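You operate a simulated robot arm through the tools that you are given. There is no shell and no other tool. Be economical: measure what you need, move in short steps, check, and stop when the job is done.

You run a simulated two-armed robot. Do the job below in one go: nothing can be reset, and whatever is moved stays where it is left.

JOB
Pump 4 strokes of herb sauce into the medium cup, pour it in the mixer and crank the rice green.
Fine: cup back where it stood; mixer arm down before the crank. Set down upright: medium cup.

Only the result counts: the job must be done as asked and must still hold three seconds after the hand-in. Knocking over, shifting, dropping, spilling or breaking anything else fails it.

ROBOT AND FRAMES
Two 7-joint arms with two-finger parallel grippers on one trunk, on a base that drives. Base frame: it is fixed to the floor where the robot stands at the start and does not move with it; the origin is under the middle of the robot, x ahead of it, y to its left, z up. Readings come in m, rad, newtons and seconds.
The left shoulder is at the start at [0.07, 0.163, 1.395], the right one opposite. With the tool pointing down near the work surface each hand reaches from about 0.28 to 0.86 m from the robot's upright axis, wherever it stands, measured 20 degrees to its own side. Places, roughly: herb sauce pad [0.8, -0.1, 1.2]; herb sauce pump [0.8, -0.1, 1]; mixer arm [0.8, 0.8, 1.3]; mixer bowl [0.6, 0.8, 1.1]; mixer crank [0.8, 0.8, 1.4]; spot under the herb sauce spout [0.7, -0.1, 0.9]. Payload 3.43 kg a hand.
The tool frame of a hand sits at the grasp point between the pads (the TCP): z along the fingers, y along the line on which they close. The tips reach 0.034 m beyond it. Largest opening 0.128 m; finger width 0.024, thickness 0.012; the body of the gripper, 0.048 by 0.13 m, starts 0.096 m behind the TCP.
Orientation is told as [roll, pitch, yaw] about the base's x, y, z axes, in that order, counted from this pose: with the fingers straight down and closing along the base's y, the tool's x points along the base's -x, its y along +y and its z along -z.

CONTROLS
- The arms move only by the tool send_rows. It takes "left_commands", "right_commands" or both (then of equal length, played together; a hand with none holds still); each is a list of rows, each a list of 6 numbers: the shift along the tool's x, y, z in units of 30 mm (1.0 is 30 mm), then the turn, a rotation vector about the tool's x, y, z in units of 5 degrees (1.0 is 5 degrees). In form: [[dx, dy, dz, wx, wy, wz], ...]. A call has 1 to 8 rows; each row shifts and turns the commanded pose from where the row before left it, along the tool's axes as they then stand. "left_grip" and "right_grip" are, for a hand that has rows, the finger opening in cm, from 0 to 12.8, set as the call begins (left out, the last holds). A call with a number of a shift or a turn outside -1 to 1 is refused whole. Rows are played at 5 a second. More than 0.05 m and 0.15 rad between two rows, or a gripper value outside its range, and nothing of the call is played. A pose out of reach is approached as far as the arm can. The call stops where the force on the tool passes 40 N (or 10 N more than at its start, if that is more) or the arm is blocked; 0.2 s more then pass. The fingers move at their own pace (about 0.153 m/s each) and stop on an object; they squeeze with about 22 N. The grip force told is the motor's: it shows also when the fingers shut on nothing. Time passes only in rows, and 0.2 s behind the last, so rows that do not move let the fingers close. The reply holds the time, the measured pose of the TCP, the force on the tool along the base axes, the opening and the grip force, in the units named above and with some noise, with the torque about the TCP (base axes, N m) and any sound that the robot's microphone picked up, and new pictures: "views" is both (left out), scene, wrist or none (wrist: the cameras of the hands that moved).
- Cameras (640 x 400 px; columns grow to the right, rows downward): "scene" is now at [0.1388, 0.0317, 1.6293]; the picture's right is [0.36, -0.93, -0.00], its down [-0.47, -0.18, -0.87] and it looks along [0.81, 0.31, -0.50] (base axes); focal length 214 px, centre (320, 200). "left" rides on the left gripper at [0.076, 0.011, -0.16] in its tool frame; the picture's right is [-0.15, 0.99, 0.00], its down [-0.88, -0.13, -0.46] and it looks along [-0.45, -0.07, 0.89] (tool axes); focal length 234 px, centre (320, 200). "right" rides on the right gripper at [0.076, -0.011, -0.16] in its tool frame; the picture's right is [0.15, 0.99, 0.00], its down [-0.88, 0.13, -0.46] and it looks along [-0.45, 0.07, 0.89] (tool axes); focal length 234 px, centre (320, 200). There is no depth. A picture from a camera that has moved, and an enlarged one, comes with that camera's place and axes in the base frame and with its lens.
- slide_trunk(by): slides the trunk up (or, below 0, down) by that many m; the arms and the scene camera ride with it, the base frame stays. It gives what a move gives, with no picture.
- drive_base(legs): drives the robot by 1 to 6 legs, each [ahead, left, turn to the left] in m, m and rad, along the robot's own axes; the way and the turn of a leg run together, so that a leg with both is an arc; at most 1.5 m and 3.142 rad a leg. The arms and the cameras ride along, it lands a little off, and it stops where it bumps. It gives what a move gives, and a new picture of the scene camera.
- head_to(pan, tilt): turns the head with the scene camera to pan (to the left, within 1.501 rad either way) and tilt (down, from -0.506 to 1.204), counted from straight ahead of the robot. It gives what a move gives, and a new picture of the scene camera.
- inspect(camera, box): a new picture of the part [left, top, right, bottom] of that camera's present view, enlarged. It takes no simulated time.
- hand_in(): hands the job in; it is judged then, once.

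Work in short steps. Places have to be worked out from the pictures, the camera data and where the tool is seen: move nearer, look again, correct. Check each grasp and each placing, and mend what went wrong. You have 120 turns and 260 pictures in all, those below and enlarged ones among them. Open the grippers and draw the arms clear of the work before you hand the job in, unless the task says otherwise; then end with one line.

The tools are called after "Call:" as name(argument=value, ...) on one line, values as JSON. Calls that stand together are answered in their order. send_rows: Moves the arms, as the interface text tells. Its arguments: {"type":"object","properties":{"left_commands":{"type":"array"},"left_grip":{"type":"number"},"right_commands":{"type":"array"},"right_grip":{"type":"number"},"views":{"type":"string","enum":["both","scene","wrist","none"]}},"required":[]} The other tools are called the same way: slide_trunk (by) slides the trunk up or down; drive_base (legs) drives the base; head_to (pan, tilt) turns the head that bears the scene camera; inspect (camera, box) takes an enlarged picture of a part of a camera's view; hand_in () hands the job in.

At the start:

```text
time_s: 0.0
left_tool_pos: [0.4534, 0.5593, 1.5386]
left_orientation: [0.002, 0.0, -0.001]
left_wrist_force: [0.0, -0.1, 0.0]
left_moment: [0.02, 0.04, 0.02]
left_opening: 0.128
left_finger_force: 0.0
right_tool_pos: [0.519, 0.0588, 1.5548]
right_orientation: [-0.001, 0.0, -0.001]
right_wrist_force: [-0.4, -0.1, -0.1]
right_moment: [-0.01, 0.01, 0.0]
right_opening: 0.1277
right_finger_force: 0.0
trunk travel left (down, up): [-0.875, 0.065]
robot x, y, heading: [-0.0007, -0.0009, 0.004]
head pan, tilt: [0.365, 0.522]
```

scene: 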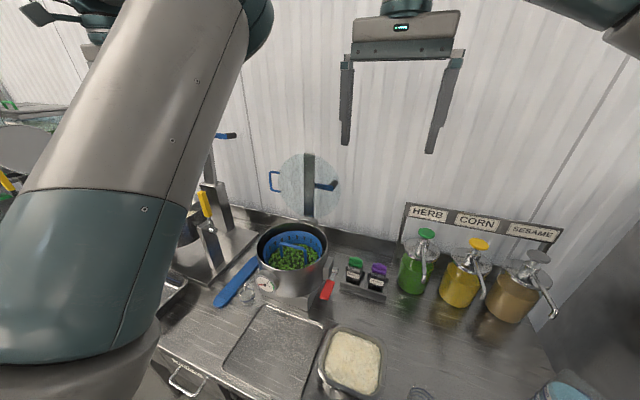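
right: 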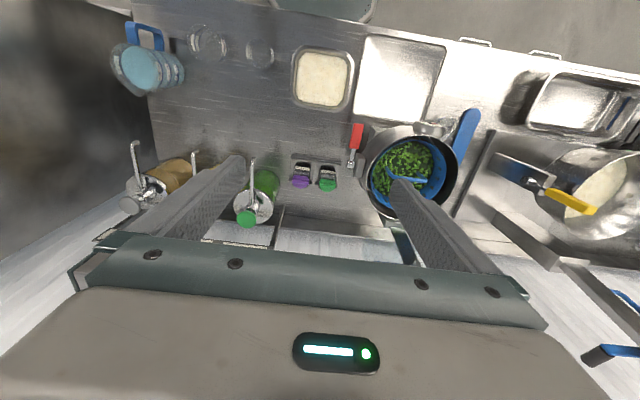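
left: 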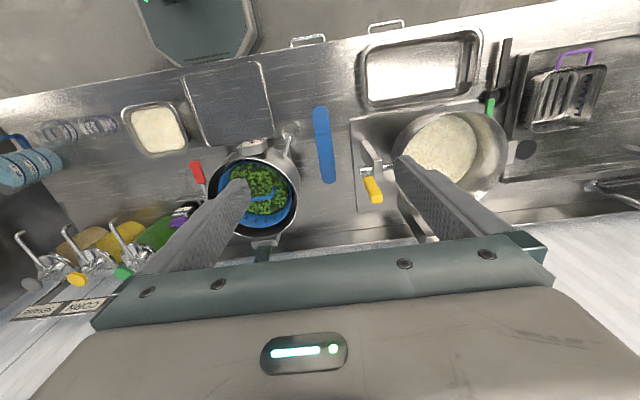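

The first pictures show the pumps on the right, cups near the front right edge, and the mixer on the left. I look toward the cups and then the mixer.

Call:
head_to(pan=-0.5, tilt=0.8)

Call:
inspect(camera="right", box=[100, 0, 400, 240])

Call:
inspect(camera="left", box=[300, 20, 620, 220])

```text
time_s: 1.2
left_tool_pos: [0.4533, 0.5592, 1.5379]
left_orientation: [0.002, -0.001, -0.003]
left_wrist_force: [0.2, 0.0, -0.8]
left_moment: [0.04, -0.01, 0.04]
left_opening: 0.1278
left_finger_force: 0.1
right_tool_pos: [0.5186, 0.0595, 1.5546]
right_orientation: [0.0, -0.001, 0.0]
right_wrist_force: [-0.7, 0.4, 0.3]
right_moment: [-0.02, -0.04, -0.01]
right_opening: 0.1282
right_finger_force: 0.0
trunk travel left (down, up): [-0.875, 0.065]
robot x, y, heading: [0.0008, 0.0034, 0.002]
head pan, tilt: [-0.499, 0.799]
camera scene: at [0.1252, -0.039, 1.6055], right [-0.48, -0.88, 0.0], down [-0.63, 0.34, -0.7], along [0.61, -0.33, -0.72], focal length 214 px, centre (320, 200)
```

scene: 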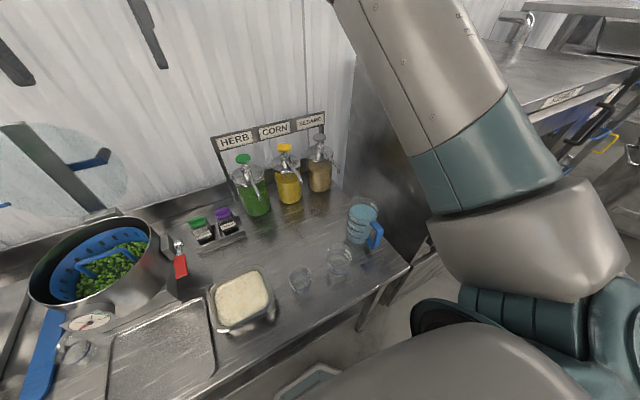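

```text
1.67 times, centred on (250, 120) of right
camera zoom: at [0.4437, 0.0481, 1.7153], right [-0.15, 0.99, 0.0], down [0.88, 0.13, 0.46], along [0.45, 0.07, -0.89], focal length 390 px, centre (437, 333)
```

zoom: 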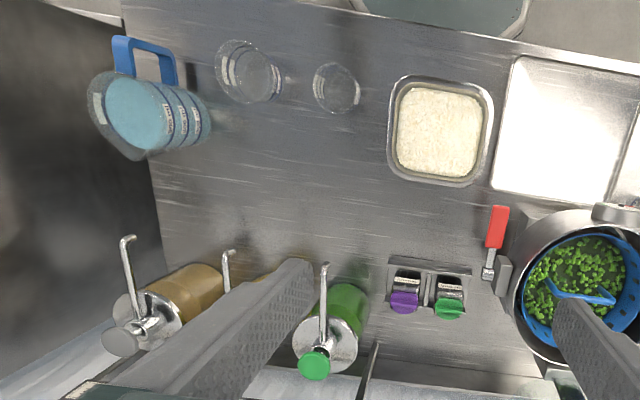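

```text
2.00 times, centred on (460, 120) of left
camera zoom: at [0.3773, 0.5706, 1.699], right [0.15, 0.99, 0.0], down [0.88, -0.13, 0.46], along [0.45, -0.07, -0.89], focal length 468 px, centre (40, 360)
```

zoom: 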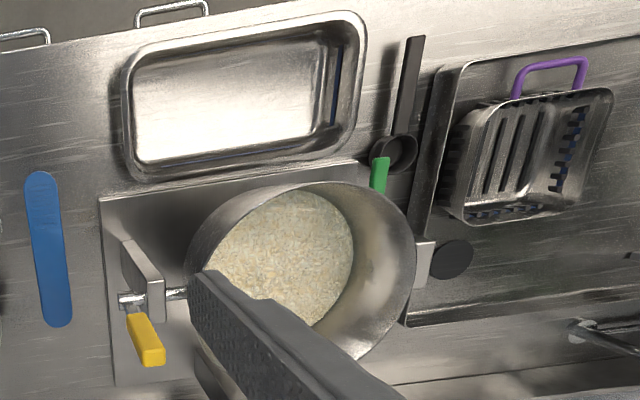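

I zoom on the cups in the scene view, then look left at the mixer.

Call:
inspect(camera="scene", box=[220, 120, 420, 320])

Call:
inspect(camera="scene", box=[20, 250, 220, 400])

Call:
head_to(pan=1.1, tilt=0.4)

```text
2.00 times, centred on (320, 220) of scene
camera zoom: at [0.1252, -0.039, 1.6055], right [-0.48, -0.88, 0.0], down [-0.63, 0.34, -0.7], along [0.61, -0.33, -0.72], focal length 429 px, centre (320, 160)
```

zoom: 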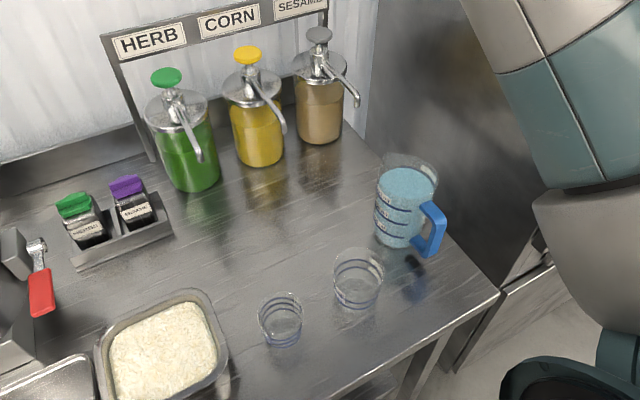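

```text
2.67 times, centred on (120, 325) of scene
camera zoom: at [0.1252, -0.039, 1.6055], right [-0.48, -0.88, 0.0], down [-0.63, 0.34, -0.7], along [0.61, -0.33, -0.72], focal length 572 px, centre (853, -133)
```

zoom: 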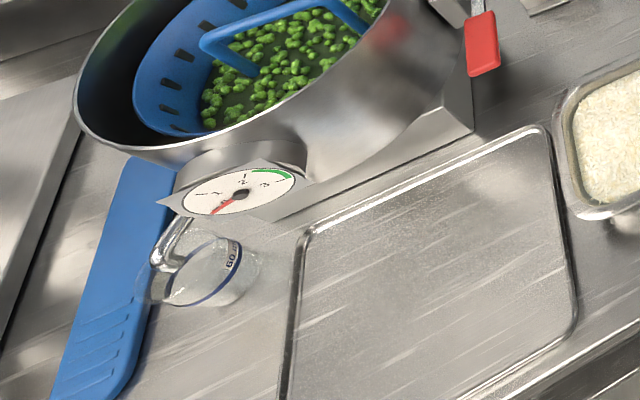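

```text
time_s: 2.9
left_tool_pos: [0.4535, 0.558, 1.5401]
left_orientation: [0.001, -0.001, -0.002]
left_wrist_force: [0.6, -0.4, -0.3]
left_moment: [-0.01, -0.02, 0.02]
left_opening: 0.1283
left_finger_force: 0.0
right_tool_pos: [0.518, 0.06, 1.5546]
right_orientation: [0.001, 0.0, 0.0]
right_wrist_force: [-1.1, -0.6, 0.0]
right_moment: [-0.01, -0.02, 0.01]
right_opening: 0.128
right_finger_force: 0.0
trunk travel left (down, up): [-0.875, 0.065]
robot x, y, heading: [-0.0013, 0.0, 0.002]
head pan, tilt: [1.1, 0.4]
camera scene: at [0.0964, 0.082, 1.6405], right [0.89, -0.45, 0.0], down [-0.18, -0.35, -0.92], along [0.42, 0.82, -0.39], focal length 214 px, centre (320, 200)
```

scene: 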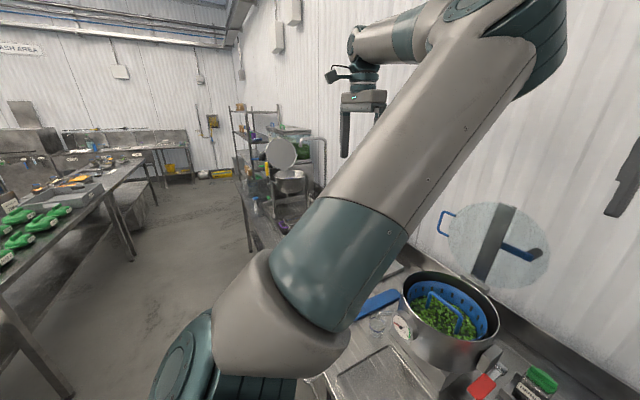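

Three glass cups are visible: one near the gauge, two by the rice. I zoom in to read their sizes.

Call:
inspect(camera="right", box=[180, 15, 290, 85])

Call:
inspect(camera="left", box=[250, 110, 330, 160])

Call:
inspect(camera="left", box=[30, 95, 130, 155])

```text
5.71 times, centred on (235, 50) of right
camera zoom: at [0.4437, 0.048, 1.7153], right [-0.15, 0.99, 0.0], down [0.88, 0.13, 0.46], along [0.45, 0.07, -0.89], focal length 1338 px, centre (806, 1057)
```

zoom: 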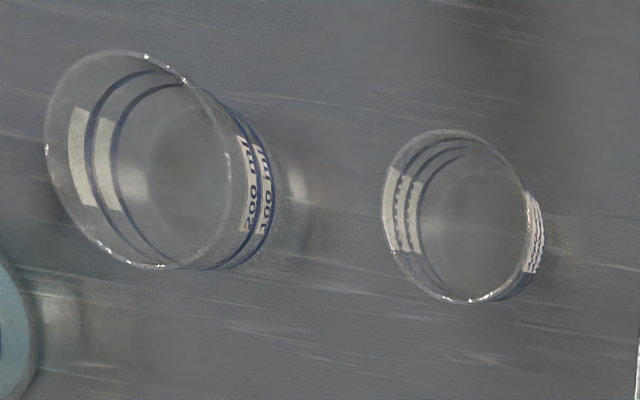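

```text
8.00 times, centred on (290, 135) of left
camera zoom: at [0.3773, 0.5706, 1.699], right [0.15, 0.99, 0.0], down [0.88, -0.13, 0.46], along [0.45, -0.07, -0.89], focal length 1873 px, centre (560, 720)
```

zoom: 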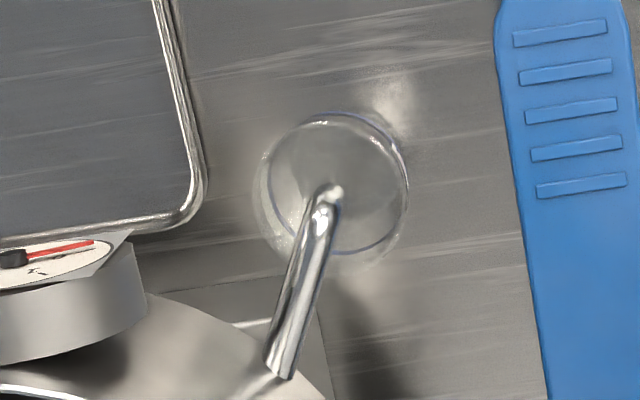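

```text
6.40 times, centred on (80, 125) of left
camera zoom: at [0.3773, 0.5706, 1.699], right [0.15, 0.99, 0.0], down [0.88, -0.13, 0.46], along [0.45, -0.07, -0.89], focal length 1499 px, centre (1856, 680)
```

zoom: 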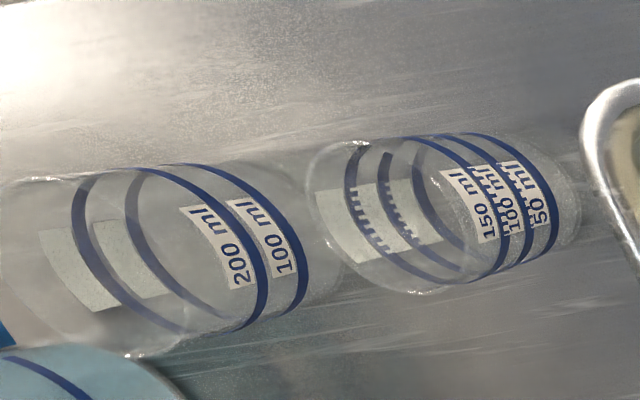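

The cups are 60, 150 and 200+ ml, so the medium one is the 150 ml cup at about (0.403, -0.121). Now I tilt the left hand forward so its camera can see the mixer arm and crank.

Call:
send_rows(left_commands=[[0, 0, -0.5, 0, -1, 0], [0, 0, -0.5, 0, -1, 0], [0, 0, -0.5, 0, -1, 0], [0, 0, -0.5, 0, -1, 0], [0, 0, -0.5, 0, -1, 0], [0, 0, -0.5, 0, -1, 0], [0, 0, -0.5, 0, -1, 0], [0, 0, -0.5, 0, -1, 0]], views="wrist")

```text
time_s: 4.7
left_tool_pos: [0.4164, 0.5599, 1.6518]
left_orientation: [0.003, -0.702, -0.002]
left_wrist_force: [0.3, -1.0, 0.0]
left_moment: [0.01, -0.02, 0.0]
left_opening: 0.1281
left_finger_force: 0.0
right_tool_pos: [0.5168, 0.059, 1.5562]
right_orientation: [0.0, -0.001, -0.001]
right_wrist_force: [0.5, -1.2, -0.5]
right_moment: [-0.02, -0.03, 0.02]
right_opening: 0.1282
right_finger_force: 0.0
trunk travel left (down, up): [-0.875, 0.065]
robot x, y, heading: [-0.0007, 0.0037, 0.001]
head pan, tilt: [1.1, 0.4]
camera left: at [0.2549, 0.571, 1.7251], right [0.11, 0.99, 0.1], down [0.38, -0.13, 0.92], along [0.92, -0.07, -0.39], focal length 234 px, centre (320, 200)
```

left: 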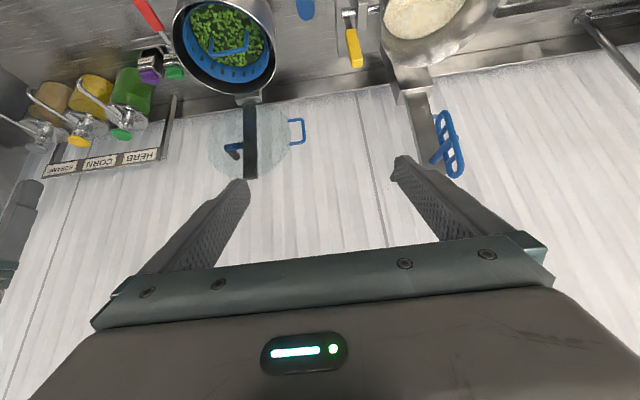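

I enlarge the mixer area in this view.

Call:
inspect(camera="left", box=[330, 0, 530, 220])

Call:
drive_base(legs=[[-0.35, 0, 0], [0, 0.35, 0]])

```text
1.82 times, centred on (430, 110) of left
camera zoom: at [0.2549, 0.571, 1.7251], right [0.11, 0.99, 0.1], down [0.38, -0.13, 0.92], along [0.92, -0.07, -0.39], focal length 426 px, centre (120, 364)
```

zoom: 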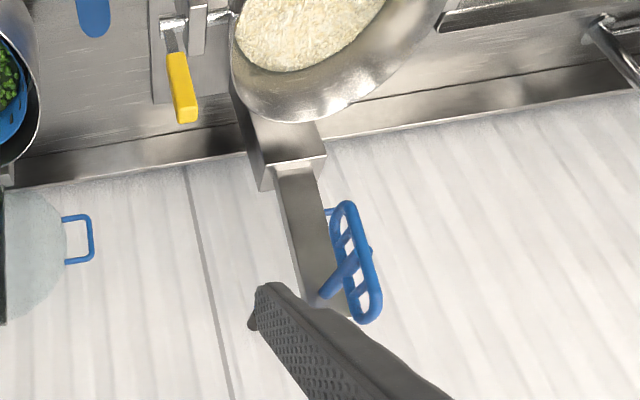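

```text
time_s: 8.8
left_tool_pos: [0.069, 0.9066, 1.653]
left_orientation: [0.006, -0.698, -0.004]
left_wrist_force: [0.3, -0.6, -0.1]
left_moment: [0.05, -0.02, 0.03]
left_opening: 0.1282
left_finger_force: 0.1
right_tool_pos: [0.169, 0.4056, 1.5551]
right_orientation: [0.002, 0.0, 0.001]
right_wrist_force: [-0.7, -0.6, -0.4]
right_moment: [0.03, 0.03, 0.0]
right_opening: 0.1278
right_finger_force: 0.1
trunk travel left (down, up): [-0.875, 0.065]
robot x, y, heading: [-0.3485, 0.3545, 0.004]
head pan, tilt: [1.1, 0.4]
camera scene: at [-0.2523, 0.429, 1.6407], right [0.89, -0.45, 0.0], down [-0.18, -0.34, -0.92], along [0.42, 0.82, -0.39], focal length 214 px, centre (320, 200)
```

scene: 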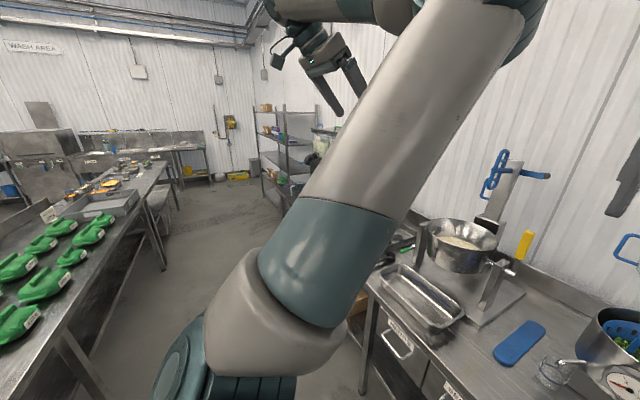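

Now the mixer is visible: a post with a raised arm carrying a blue beater, with a crank behind. I turn the head toward it and zoom.

Call:
head_to(pan=0.4, tilt=0.35)

Call:
inspect(camera="scene", box=[180, 80, 420, 300])

```text
time_s: 9.9
left_tool_pos: [0.0684, 0.9105, 1.651]
left_orientation: [0.001, -0.697, 0.0]
left_wrist_force: [-0.5, 0.8, 0.1]
left_moment: [-0.01, 0.03, -0.07]
left_opening: 0.1281
left_finger_force: 0.0
right_tool_pos: [0.1705, 0.4096, 1.5547]
right_orientation: [0.0, -0.001, 0.004]
right_wrist_force: [-0.1, 0.3, 0.2]
right_moment: [-0.02, 0.01, -0.01]
right_opening: 0.1282
right_finger_force: 0.1
trunk travel left (down, up): [-0.875, 0.065]
robot x, y, heading: [-0.3487, 0.3529, 0.001]
head pan, tilt: [0.4, 0.351]
camera scene: at [-0.2087, 0.3865, 1.6451], right [0.39, -0.92, 0.0], down [-0.32, -0.13, -0.94], along [0.86, 0.37, -0.34], focal length 214 px, centre (320, 200)
```

scene: 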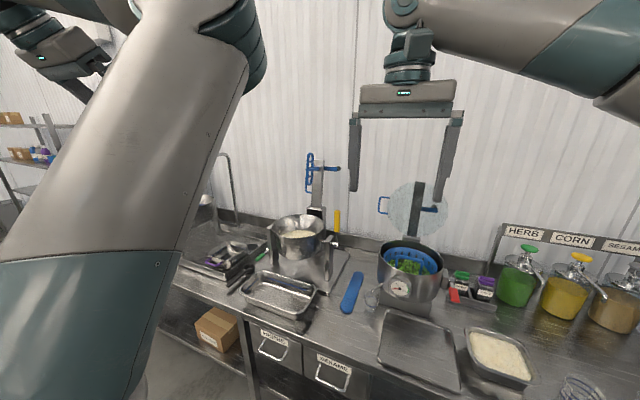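

```text
1.82 times, centred on (300, 190) of scene
camera zoom: at [-0.2087, 0.3865, 1.6451], right [0.39, -0.92, 0.0], down [-0.32, -0.13, -0.94], along [0.86, 0.37, -0.34], focal length 390 px, centre (356, 218)
```

zoom: 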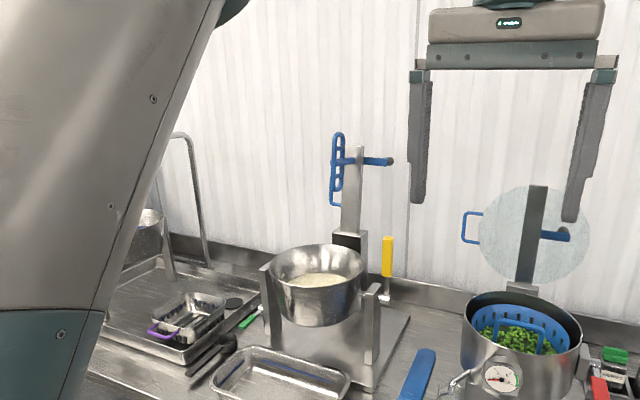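

The mixer arm is upright and has to be swung down toward the robot; the beater faces the robot and the crank is behind it. First the sauce: I drive back to stand about 0.6 m behind the medium cup.

Call:
drive_base(legs=[[0, -0.35, 0], [0.13, 0, 0]])

Call:
head_to(pan=-0.2, tilt=0.65)

```text
time_s: 13.0
left_tool_pos: [0.1938, 0.5558, 1.6539]
left_orientation: [0.002, -0.702, -0.003]
left_wrist_force: [0.0, 0.2, 0.3]
left_moment: [0.03, -0.02, 0.04]
left_opening: 0.1279
left_finger_force: 0.0
right_tool_pos: [0.2943, 0.0562, 1.558]
right_orientation: [0.001, -0.003, -0.002]
right_wrist_force: [-0.2, 0.6, 0.1]
right_moment: [0.03, -0.03, -0.03]
right_opening: 0.1283
right_finger_force: 0.1
trunk travel left (down, up): [-0.875, 0.065]
robot x, y, heading: [-0.2158, -0.0005, 0.003]
head pan, tilt: [0.4, 0.351]
camera scene: at [-0.0833, 0.0335, 1.6456], right [0.39, -0.92, 0.0], down [-0.31, -0.13, -0.94], along [0.87, 0.36, -0.34], focal length 214 px, centre (320, 200)
```

scene: 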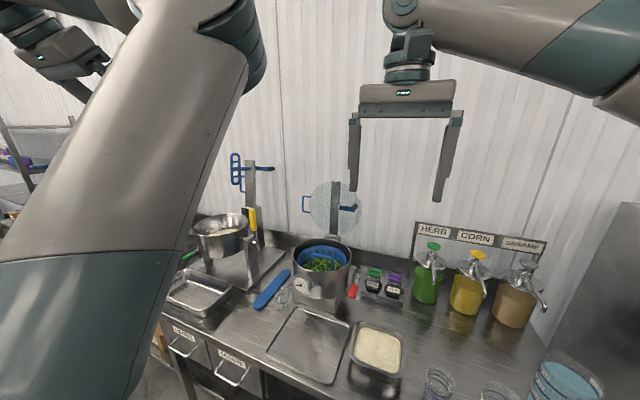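

```text
time_s: 14.0
left_tool_pos: [0.2004, 0.5589, 1.6503]
left_orientation: [0.002, -0.697, -0.003]
left_wrist_force: [0.5, 0.1, 0.2]
left_moment: [0.01, 0.05, 0.04]
left_opening: 0.1279
left_finger_force: 0.1
right_tool_pos: [0.3003, 0.0566, 1.5553]
right_orientation: [0.0, 0.0, -0.002]
right_wrist_force: [0.5, 0.5, -0.6]
right_moment: [-0.02, 0.0, 0.03]
right_opening: 0.1279
right_finger_force: 0.1
trunk travel left (down, up): [-0.875, 0.065]
robot x, y, heading: [-0.2171, -0.0012, -0.001]
head pan, tilt: [-0.201, 0.649]
camera scene: at [-0.0783, -0.0186, 1.6179], right [-0.2, -0.98, 0.0], down [-0.59, 0.12, -0.8], along [0.78, -0.16, -0.6], focal length 214 px, centre (320, 200)
```

scene: 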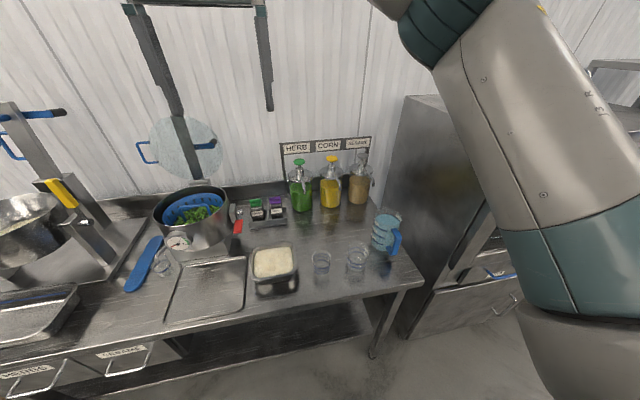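

I now bring the right hand down beside the cup's lane, tilting it forward as it goes.

Call:
send_rows(right_commands=[[0, -0.74, 1, 0, -1, 0], [0.087, -0.74, 0.996, 0, -1, 0], [0.174, -0.74, 0.985, 0, -1, 0], [0.259, -0.74, 0.966, 0, -1, 0], [0.342, -0.74, 0.94, 0, -1, 0], [0.423, -0.74, 0.906, 0, -1, 0], [0.5, -0.74, 0.866, 0, -1, 0], [0.574, -0.74, 0.819, 0, -1, 0]], right_grip=9.5)

```text
time_s: 15.8
left_tool_pos: [0.1998, 0.5545, 1.6519]
left_orientation: [0.002, -0.699, -0.005]
left_wrist_force: [-0.1, 0.4, 0.1]
left_moment: [0.06, 0.01, 0.02]
left_opening: 0.1278
left_finger_force: 0.1
right_tool_pos: [0.3004, -0.1213, 1.3141]
right_orientation: [0.004, -0.699, -0.004]
right_wrist_force: [0.2, 0.2, 0.1]
right_moment: [-0.02, 0.03, 0.02]
right_opening: 0.095
right_finger_force: 0.1
trunk travel left (down, up): [-0.875, 0.065]
robot x, y, heading: [-0.221, 0.0008, -0.005]
head pan, tilt: [-0.201, 0.649]
camera scene: at [-0.0791, -0.0215, 1.6181], right [-0.2, -0.98, 0.0], down [-0.59, 0.12, -0.8], along [0.78, -0.16, -0.61], focal length 214 px, centre (320, 200)
camera right: at [0.1405, -0.1332, 1.3882], right [-0.11, 0.99, -0.09], down [0.38, 0.13, 0.92], along [0.92, 0.07, -0.39], focal length 234 px, centre (320, 200)
```

scene: 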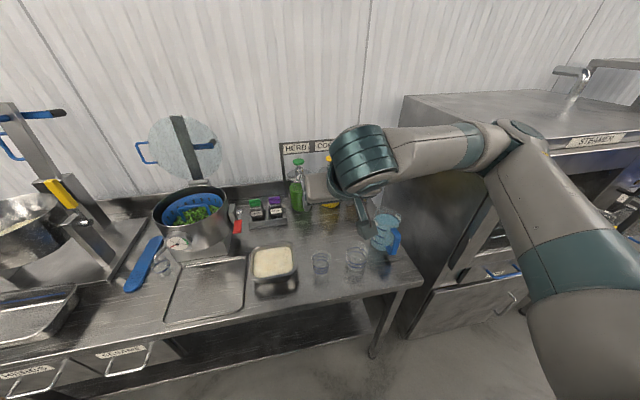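
right: 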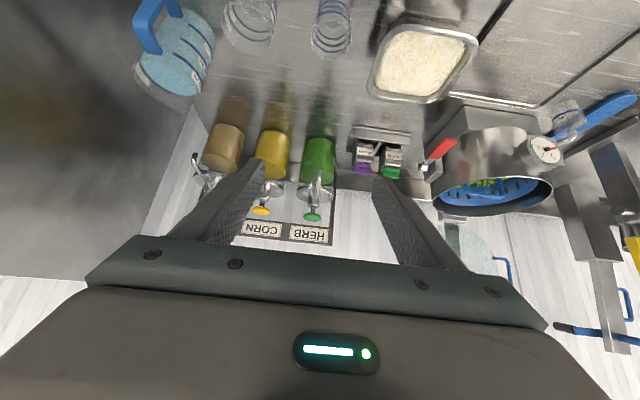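

Continuing down and tilting to 60 degrees, staying behind the cup.

Call:
send_rows(right_commands=[[0.789, 0, 0.644, 0, -1, 0], [0.841, 0, 0.573, 0, -1, 0], [0.888, 0, 0.497, 0, -1, 0], [0.928, 0, 0.418, 0, -1, 0], [0.961, 0, 0.335, 0, 0, 0], [0.961, 0, 0.335, 0, 0, 0], [0.961, 0, 0.335, 0, 0, 0], [0.961, 0, 0.335, 0, 0, 0]])

Call:
inspect(camera="right", box=[200, 0, 440, 150])

```text
time_s: 17.6
left_tool_pos: [0.1988, 0.5569, 1.6522]
left_orientation: [0.002, -0.701, -0.005]
left_wrist_force: [0.1, -0.1, 0.4]
left_moment: [0.01, -0.01, 0.01]
left_opening: 0.1281
left_finger_force: 0.1
right_tool_pos: [0.297, -0.0985, 1.0748]
right_orientation: [0.002, -1.047, -0.004]
right_wrist_force: [0.0, 1.1, 0.1]
right_moment: [0.0, 0.01, 0.01]
right_opening: 0.0948
right_finger_force: 0.1
right hand out of reach, approached as far as the arm can: row 1, 2, 3, 4
trunk travel left (down, up): [-0.875, 0.065]
robot x, y, heading: [-0.2186, 0.0003, -0.007]
head pan, tilt: [-0.201, 0.649]
camera scene: at [-0.0805, -0.0199, 1.6182], right [-0.2, -0.98, 0.0], down [-0.59, 0.12, -0.8], along [0.78, -0.16, -0.6], focal length 214 px, centre (320, 200)
camera right: at [0.1227, -0.1087, 1.089], right [-0.07, 0.99, -0.13], down [0.04, 0.13, 0.99], along [1.0, 0.07, -0.05], focal length 234 px, centre (320, 200)
```

scene: 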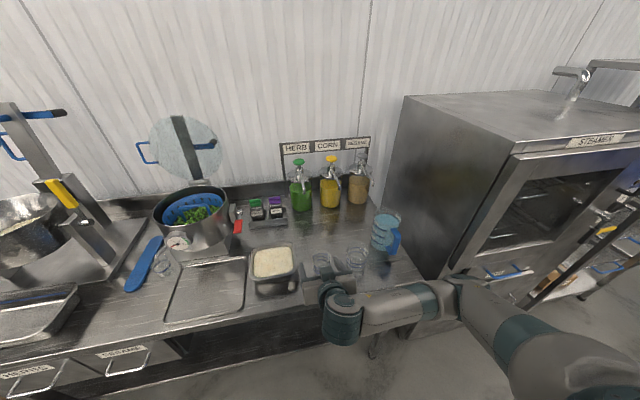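
right: 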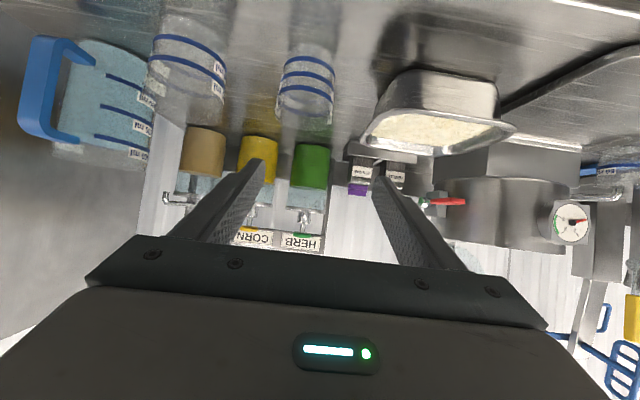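

```text
2.67 times, centred on (320, 75) of right
camera zoom: at [0.1227, -0.1087, 1.089], right [-0.07, 0.99, -0.13], down [0.04, 0.13, 0.99], along [1.0, 0.07, -0.05], focal length 624 px, centre (320, 533)
```

zoom: 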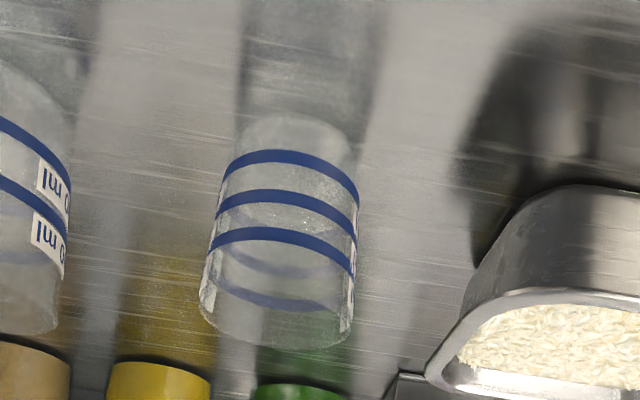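

Cup confirmed at about (0.40, -0.121), 0.08 tall. I lower the hand to z≈0.94 behind it.

Call:
send_rows(right_commands=[[0.78, -0.15, 0.45, 0, 0, 0], [0.78, -0.15, 0.45, 0, 0, 0], [0.78, -0.15, 0.45, 0, 0, 0], [0.78, -0.15, 0.45, 0, 0, 0], [0.78, -0.15, 0.45, 0, 0, 0], [0, 0, 0, 0, 0, 0]])

```text
time_s: 19.0
left_tool_pos: [0.1995, 0.557, 1.6514]
left_orientation: [0.001, -0.699, -0.003]
left_wrist_force: [-0.6, -1.2, -0.5]
left_moment: [-0.02, 0.01, -0.01]
left_opening: 0.1279
left_finger_force: 0.1
right_tool_pos: [0.2983, -0.1216, 0.9384]
right_orientation: [0.0, -1.049, -0.001]
right_wrist_force: [0.4, -1.2, -0.3]
right_moment: [0.02, -0.04, -0.01]
right_opening: 0.0948
right_finger_force: 0.0
trunk travel left (down, up): [-0.875, 0.065]
robot x, y, heading: [-0.2186, -0.0024, -0.007]
head pan, tilt: [-0.201, 0.649]
camera scene: at [-0.0791, -0.0191, 1.618], right [-0.2, -0.98, 0.0], down [-0.59, 0.12, -0.8], along [0.78, -0.16, -0.6], focal length 214 px, centre (320, 200)
camera right: at [0.1233, -0.1321, 0.9534], right [-0.07, 0.99, -0.13], down [0.05, 0.13, 0.99], along [1.0, 0.07, -0.05], focal length 234 px, centre (320, 200)
```

scene: 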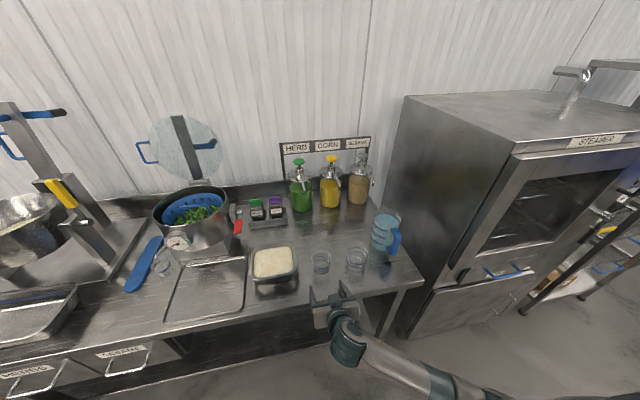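
right: 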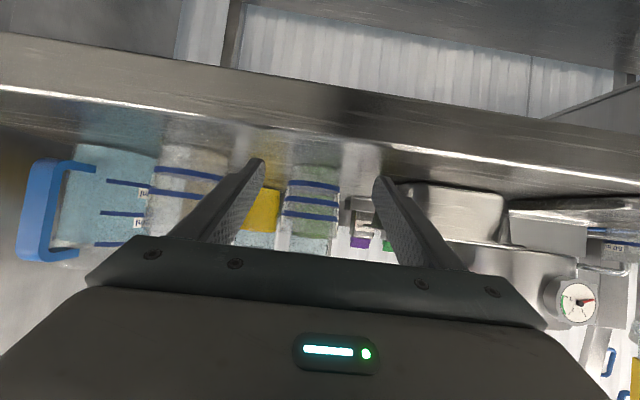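

The cup lies centred between the fingers. I advance 0.10 m horizontally, then check before closing.

Call:
send_rows(right_commands=[[-0.425, 0, 0.736, 0, 0, 0], [-0.425, 0, 0.736, 0, 0, 0], [-0.425, 0, 0.736, 0, 0, 0], [-0.425, 0, 0.736, 0, 0, 0], [0, 0, 0, 0, 0, 0]])

Call:
inspect(camera="scene", box=[240, 220, 400, 340])

```text
time_s: 20.2
left_tool_pos: [0.1995, 0.5566, 1.6514]
left_orientation: [0.002, -0.699, -0.002]
left_wrist_force: [-0.2, -0.1, 0.4]
left_moment: [-0.01, 0.01, -0.01]
left_opening: 0.1282
left_finger_force: 0.1
right_tool_pos: [0.4001, -0.1215, 0.9398]
right_orientation: [-0.001, -1.048, -0.001]
right_wrist_force: [0.2, -0.4, 0.2]
right_moment: [0.02, 0.01, 0.02]
right_opening: 0.0953
right_finger_force: 0.1
trunk travel left (down, up): [-0.875, 0.065]
robot x, y, heading: [-0.2187, -0.0005, -0.003]
head pan, tilt: [-0.201, 0.649]
camera scene: at [-0.0798, -0.0193, 1.6181], right [-0.2, -0.98, 0.0], down [-0.59, 0.12, -0.8], along [0.78, -0.16, -0.6], focal length 214 px, centre (320, 200)
camera right: at [0.2252, -0.1319, 0.9547], right [-0.07, 0.99, -0.13], down [0.05, 0.13, 0.99], along [1.0, 0.07, -0.05], focal length 234 px, centre (320, 200)
```

scene: 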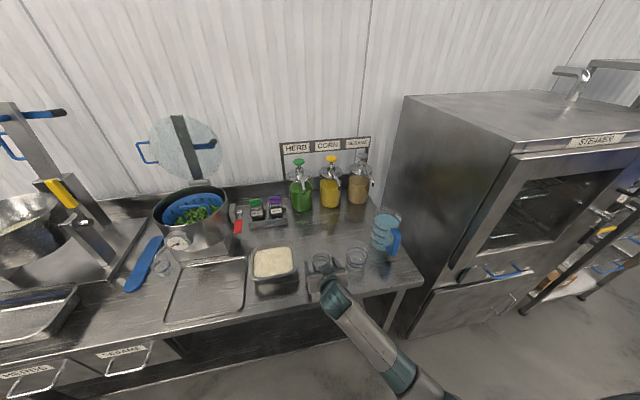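
right: 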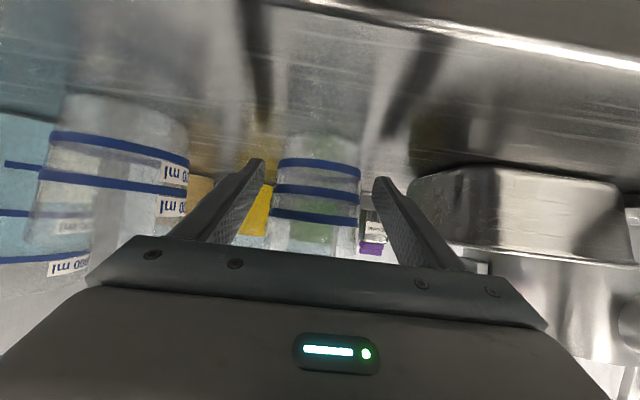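

```text
3.33 times, centred on (320, 280) of scene
camera zoom: at [-0.0798, -0.0193, 1.6181], right [-0.2, -0.98, 0.0], down [-0.59, 0.12, -0.8], along [0.78, -0.16, -0.6], focal length 715 px, centre (320, -67)
```

zoom: 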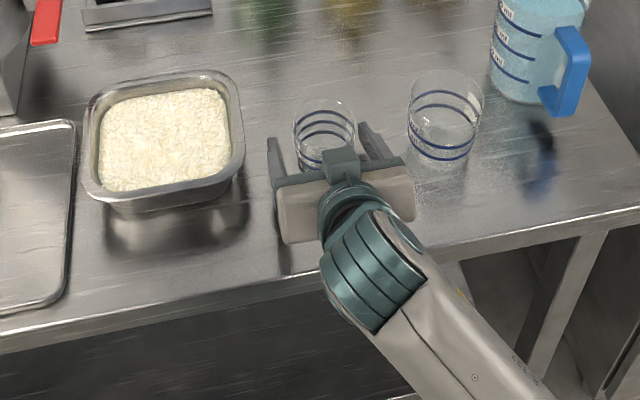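

The cup centre appears to be about 8 mm further ahead (x≈0.408); I nudge forward and close.

Call:
send_rows(right_commands=[[-0.13, 0, 0.23, 0, 0, 0], [0, 0, 0, 0, 0, 0]], views="none")

Call:
send_rows(right_commands=[[0, 0, 0, 0, 0, 0], [0, 0, 0, 0, 0, 0], [0, 0, 0, 0, 0, 0]], right_grip=4.5)

```text
time_s: 20.8
left_tool_pos: [0.1993, 0.5575, 1.6518]
left_orientation: [0.002, -0.701, -0.005]
left_wrist_force: [0.0, 1.2, -0.1]
left_moment: [-0.01, -0.01, 0.0]
left_opening: 0.128
left_finger_force: 0.0
right_tool_pos: [0.4081, -0.1204, 0.9398]
right_orientation: [0.003, -1.048, -0.002]
right_wrist_force: [0.2, 0.1, -0.3]
right_moment: [0.0, 0.02, 0.01]
right_opening: 0.095
right_finger_force: 0.0
trunk travel left (down, up): [-0.875, 0.065]
robot x, y, heading: [-0.2184, -0.0015, 0.0]
head pan, tilt: [-0.201, 0.649]
```

```text
time_s: 21.6
left_tool_pos: [0.1988, 0.557, 1.6514]
left_orientation: [0.003, -0.698, -0.003]
left_wrist_force: [-0.1, -0.4, 0.3]
left_moment: [0.01, -0.02, 0.01]
left_opening: 0.1279
left_finger_force: 0.1
right_tool_pos: [0.4081, -0.1207, 0.9402]
right_orientation: [0.001, -1.05, -0.003]
right_wrist_force: [1.0, -0.6, 2.0]
right_moment: [-0.03, -0.03, -0.01]
right_opening: 0.0577
right_finger_force: 22.1
trunk travel left (down, up): [-0.875, 0.065]
robot x, y, heading: [-0.2186, -0.0005, -0.005]
head pan, tilt: [-0.201, 0.649]
camera scene: at [-0.0798, -0.0191, 1.6181], right [-0.2, -0.98, 0.0], down [-0.59, 0.12, -0.8], along [0.78, -0.16, -0.6], focal length 214 px, centre (320, 200)
camera right: at [0.2331, -0.1316, 0.9549], right [-0.07, 0.99, -0.13], down [0.04, 0.13, 0.99], along [1.0, 0.07, -0.05], focal length 234 px, centre (320, 200)
```

scene: 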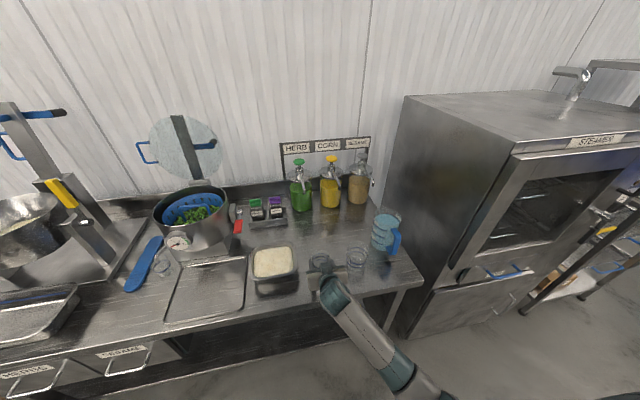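
right: 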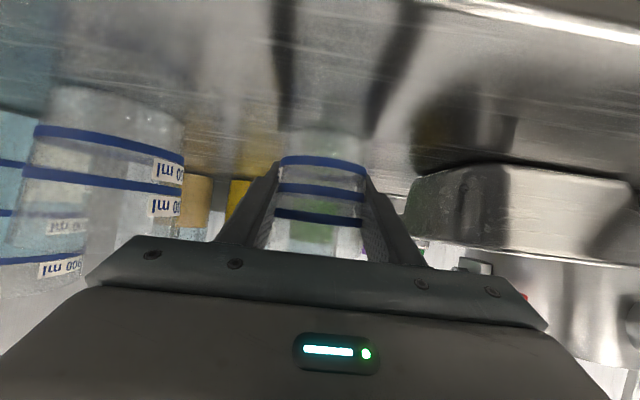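

Gripped (opening 5.8 cm, 22 N). I lift 3 cm then carry the cup forward toward the spot under the herb spout.

Call:
send_rows(right_commands=[[-0.866, 0, -0.5, 0, 0, 0], [-0.52, 0.08, 0.9, 0, 0, 0], [-0.52, 0.08, 0.9, 0, 0, 0], [-0.52, 0.08, 0.9, 0, 0, 0], [-0.52, 0.08, 0.9, 0, 0, 0], [-0.52, 0.08, 0.9, 0, 0, 0], [-0.52, 0.08, 0.9, 0, 0, 0], [-0.52, 0.08, 0.9, 0, 0, 0]])

Call:
inspect(camera="scene", box=[220, 120, 400, 260])

Call:
inspect(camera="right", box=[200, 100, 440, 260])

```text
time_s: 23.4
left_tool_pos: [0.2017, 0.5573, 1.6514]
left_orientation: [0.002, -0.7, -0.003]
left_wrist_force: [0.1, 0.0, 0.5]
left_moment: [-0.03, 0.0, -0.02]
left_opening: 0.128
left_finger_force: 0.1
right_tool_pos: [0.6286, -0.1051, 0.9694]
right_orientation: [0.001, -1.046, -0.001]
right_wrist_force: [0.0, 0.1, -0.1]
right_moment: [-0.01, 0.01, -0.01]
right_opening: 0.0579
right_finger_force: 21.3
trunk travel left (down, up): [-0.875, 0.065]
robot x, y, heading: [-0.2226, -0.0035, -0.001]
head pan, tilt: [-0.201, 0.649]
camera scene: at [-0.0781, -0.0186, 1.6179], right [-0.2, -0.98, 0.0], down [-0.59, 0.12, -0.8], along [0.78, -0.16, -0.61], focal length 214 px, centre (320, 200)
camera right: at [0.4539, -0.1149, 0.9841], right [-0.07, 0.99, -0.13], down [0.05, 0.13, 0.99], along [1.0, 0.07, -0.06], focal length 234 px, centre (320, 200)
```

scene: 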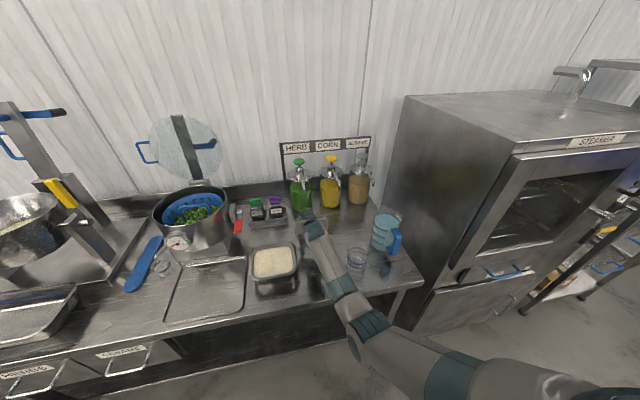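
right: 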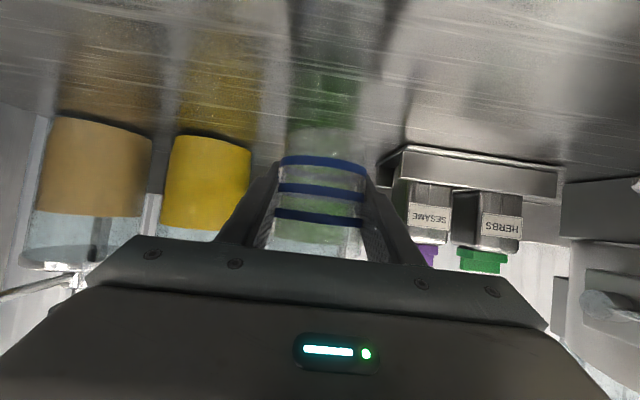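

```text
2.86 times, centred on (310, 190) of scene
camera zoom: at [-0.0781, -0.0186, 1.6179], right [-0.2, -0.98, 0.0], down [-0.59, 0.12, -0.8], along [0.78, -0.16, -0.61], focal length 613 px, centre (349, 229)
```

zoom: 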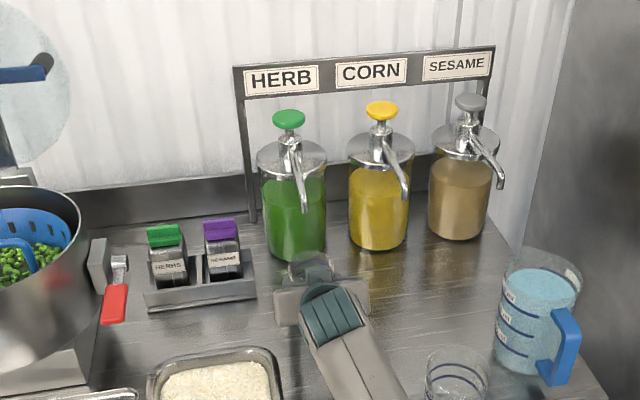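

```text
2.50 times, centred on (320, 180) of right
camera zoom: at [0.4539, -0.1149, 0.9841], right [-0.07, 0.99, -0.13], down [0.05, 0.13, 0.99], along [1.0, 0.07, -0.06], focal length 585 px, centre (320, 250)
```

zoom: 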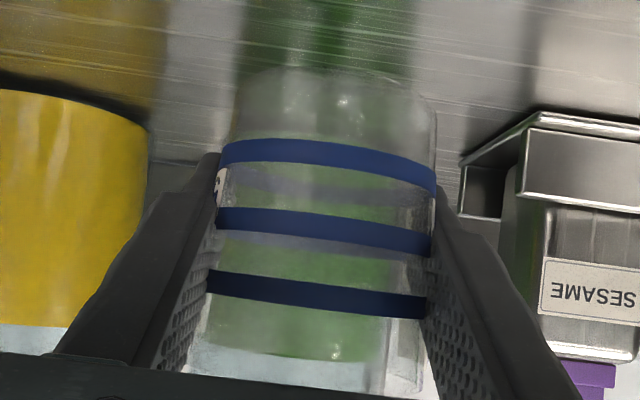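

Cup held level. Combining rays, the spout tip is about (0.68, -0.102, 1.08); I go to x=0.68 and lower onto the table.

Call:
send_rows(right_commands=[[-0.43, 0.05, 0.74, 0, 0, 0], [-0.43, 0.05, 0.74, 0, 0, 0], [0.42, 0, 0.24, 0, 0, 0], [0.42, 0, 0.24, 0, 0, 0], [0, 0, 0, 0, 0, 0]], views="scene")

Call:
inspect(camera="scene", box=[240, 130, 380, 240])

```text
time_s: 24.6
left_tool_pos: [0.1999, 0.5568, 1.6505]
left_orientation: [0.002, -0.698, -0.004]
left_wrist_force: [0.0, 0.4, -0.3]
left_moment: [0.02, 0.0, 0.0]
left_opening: 0.1282
left_finger_force: 0.0
right_tool_pos: [0.6777, -0.101, 0.9412]
right_orientation: [-0.001, -1.048, 0.0]
right_wrist_force: [-0.5, 0.4, -0.1]
right_moment: [-0.01, -0.01, -0.02]
right_opening: 0.0578
right_finger_force: 22.0
trunk travel left (down, up): [-0.875, 0.065]
robot x, y, heading: [-0.2201, -0.0018, 0.001]
head pan, tilt: [-0.201, 0.649]
camera scene: at [-0.0787, -0.0188, 1.6179], right [-0.2, -0.98, 0.0], down [-0.59, 0.12, -0.8], along [0.78, -0.16, -0.61], focal length 214 px, centre (320, 200)
```

scene: 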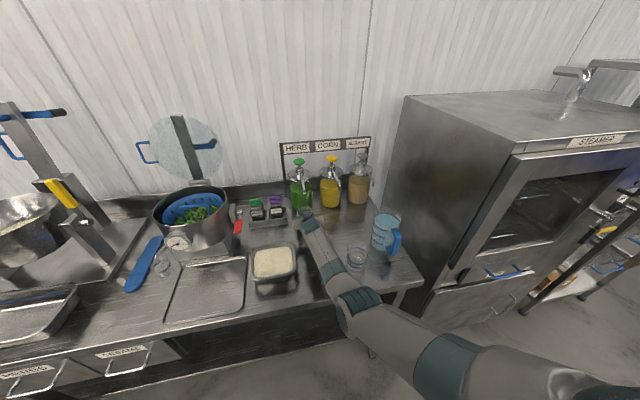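

```text
3.64 times, centred on (310, 185) of scene
camera zoom: at [-0.0787, -0.0188, 1.6179], right [-0.2, -0.98, 0.0], down [-0.59, 0.12, -0.8], along [0.78, -0.16, -0.61], focal length 780 px, centre (356, 254)
```

zoom: 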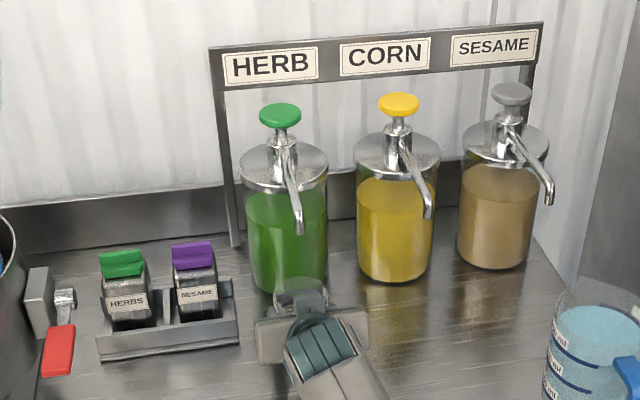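

Cup lines up below the spout. I release it and back straight out 0.13 m.

Call:
send_rows(right_commands=[[0, 0, 0, 0, 0, 0], [0, 0, 0, 0, 0, 0], [0.5, 0, -0.866, 0, 0, 0], [0.5, 0, -0.866, 0, 0, 0], [0.5, 0, -0.866, 0, 0, 0], [0.5, 0, -0.866, 0, 0, 0], [0, 0, 0, 0, 0, 0]], right_grip=8.5)

Call:
inspect(camera="right", box=[220, 90, 420, 260])

Call:
inspect(camera="scene", box=[240, 130, 380, 240])

```text
time_s: 26.2
left_tool_pos: [0.1992, 0.5568, 1.6511]
left_orientation: [0.002, -0.7, -0.004]
left_wrist_force: [0.0, 0.2, -0.1]
left_moment: [-0.05, -0.01, -0.02]
left_opening: 0.128
left_finger_force: 0.0
right_tool_pos: [0.5716, -0.1169, 0.9578]
right_orientation: [-0.037, -1.072, 0.021]
right_wrist_force: [0.5, -0.2, -0.9]
right_moment: [-0.01, 0.0, 0.0]
right_opening: 0.0851
right_finger_force: 0.1
trunk travel left (down, up): [-0.875, 0.065]
robot x, y, heading: [-0.2191, -0.0026, 0.001]
head pan, tilt: [-0.201, 0.649]
camera scene: at [-0.0792, -0.0191, 1.618], right [-0.2, -0.98, 0.0], down [-0.59, 0.12, -0.8], along [0.78, -0.16, -0.6], focal length 214 px, centre (320, 200)
camera right: at [0.3954, -0.1244, 0.9671], right [-0.06, 0.99, -0.15], down [0.02, 0.15, 0.99], along [1.0, 0.06, -0.03], focal length 234 px, centre (320, 200)
```

scene: 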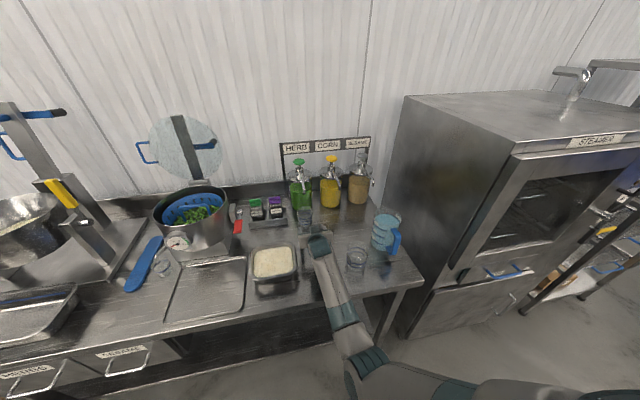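
right: 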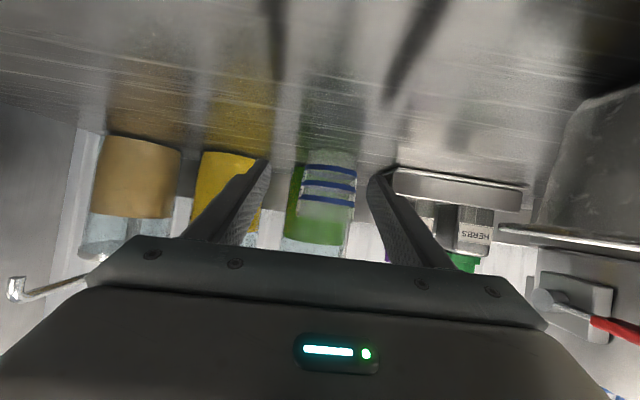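

```text
2.35 times, centred on (320, 175) of right
camera zoom: at [0.3954, -0.1244, 0.9671], right [-0.06, 0.99, -0.15], down [0.02, 0.15, 0.99], along [1.0, 0.06, -0.03], focal length 551 px, centre (320, 259)
```

zoom: 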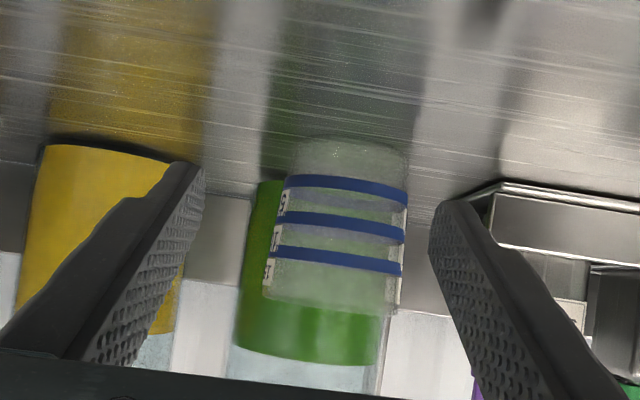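

```text
3.64 times, centred on (310, 185) of scene
camera zoom: at [-0.0792, -0.0191, 1.618], right [-0.2, -0.98, 0.0], down [-0.59, 0.12, -0.8], along [0.78, -0.16, -0.6], focal length 780 px, centre (356, 254)
```

zoom: 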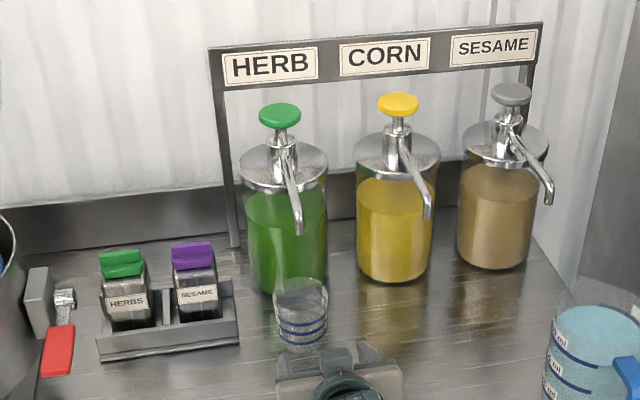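

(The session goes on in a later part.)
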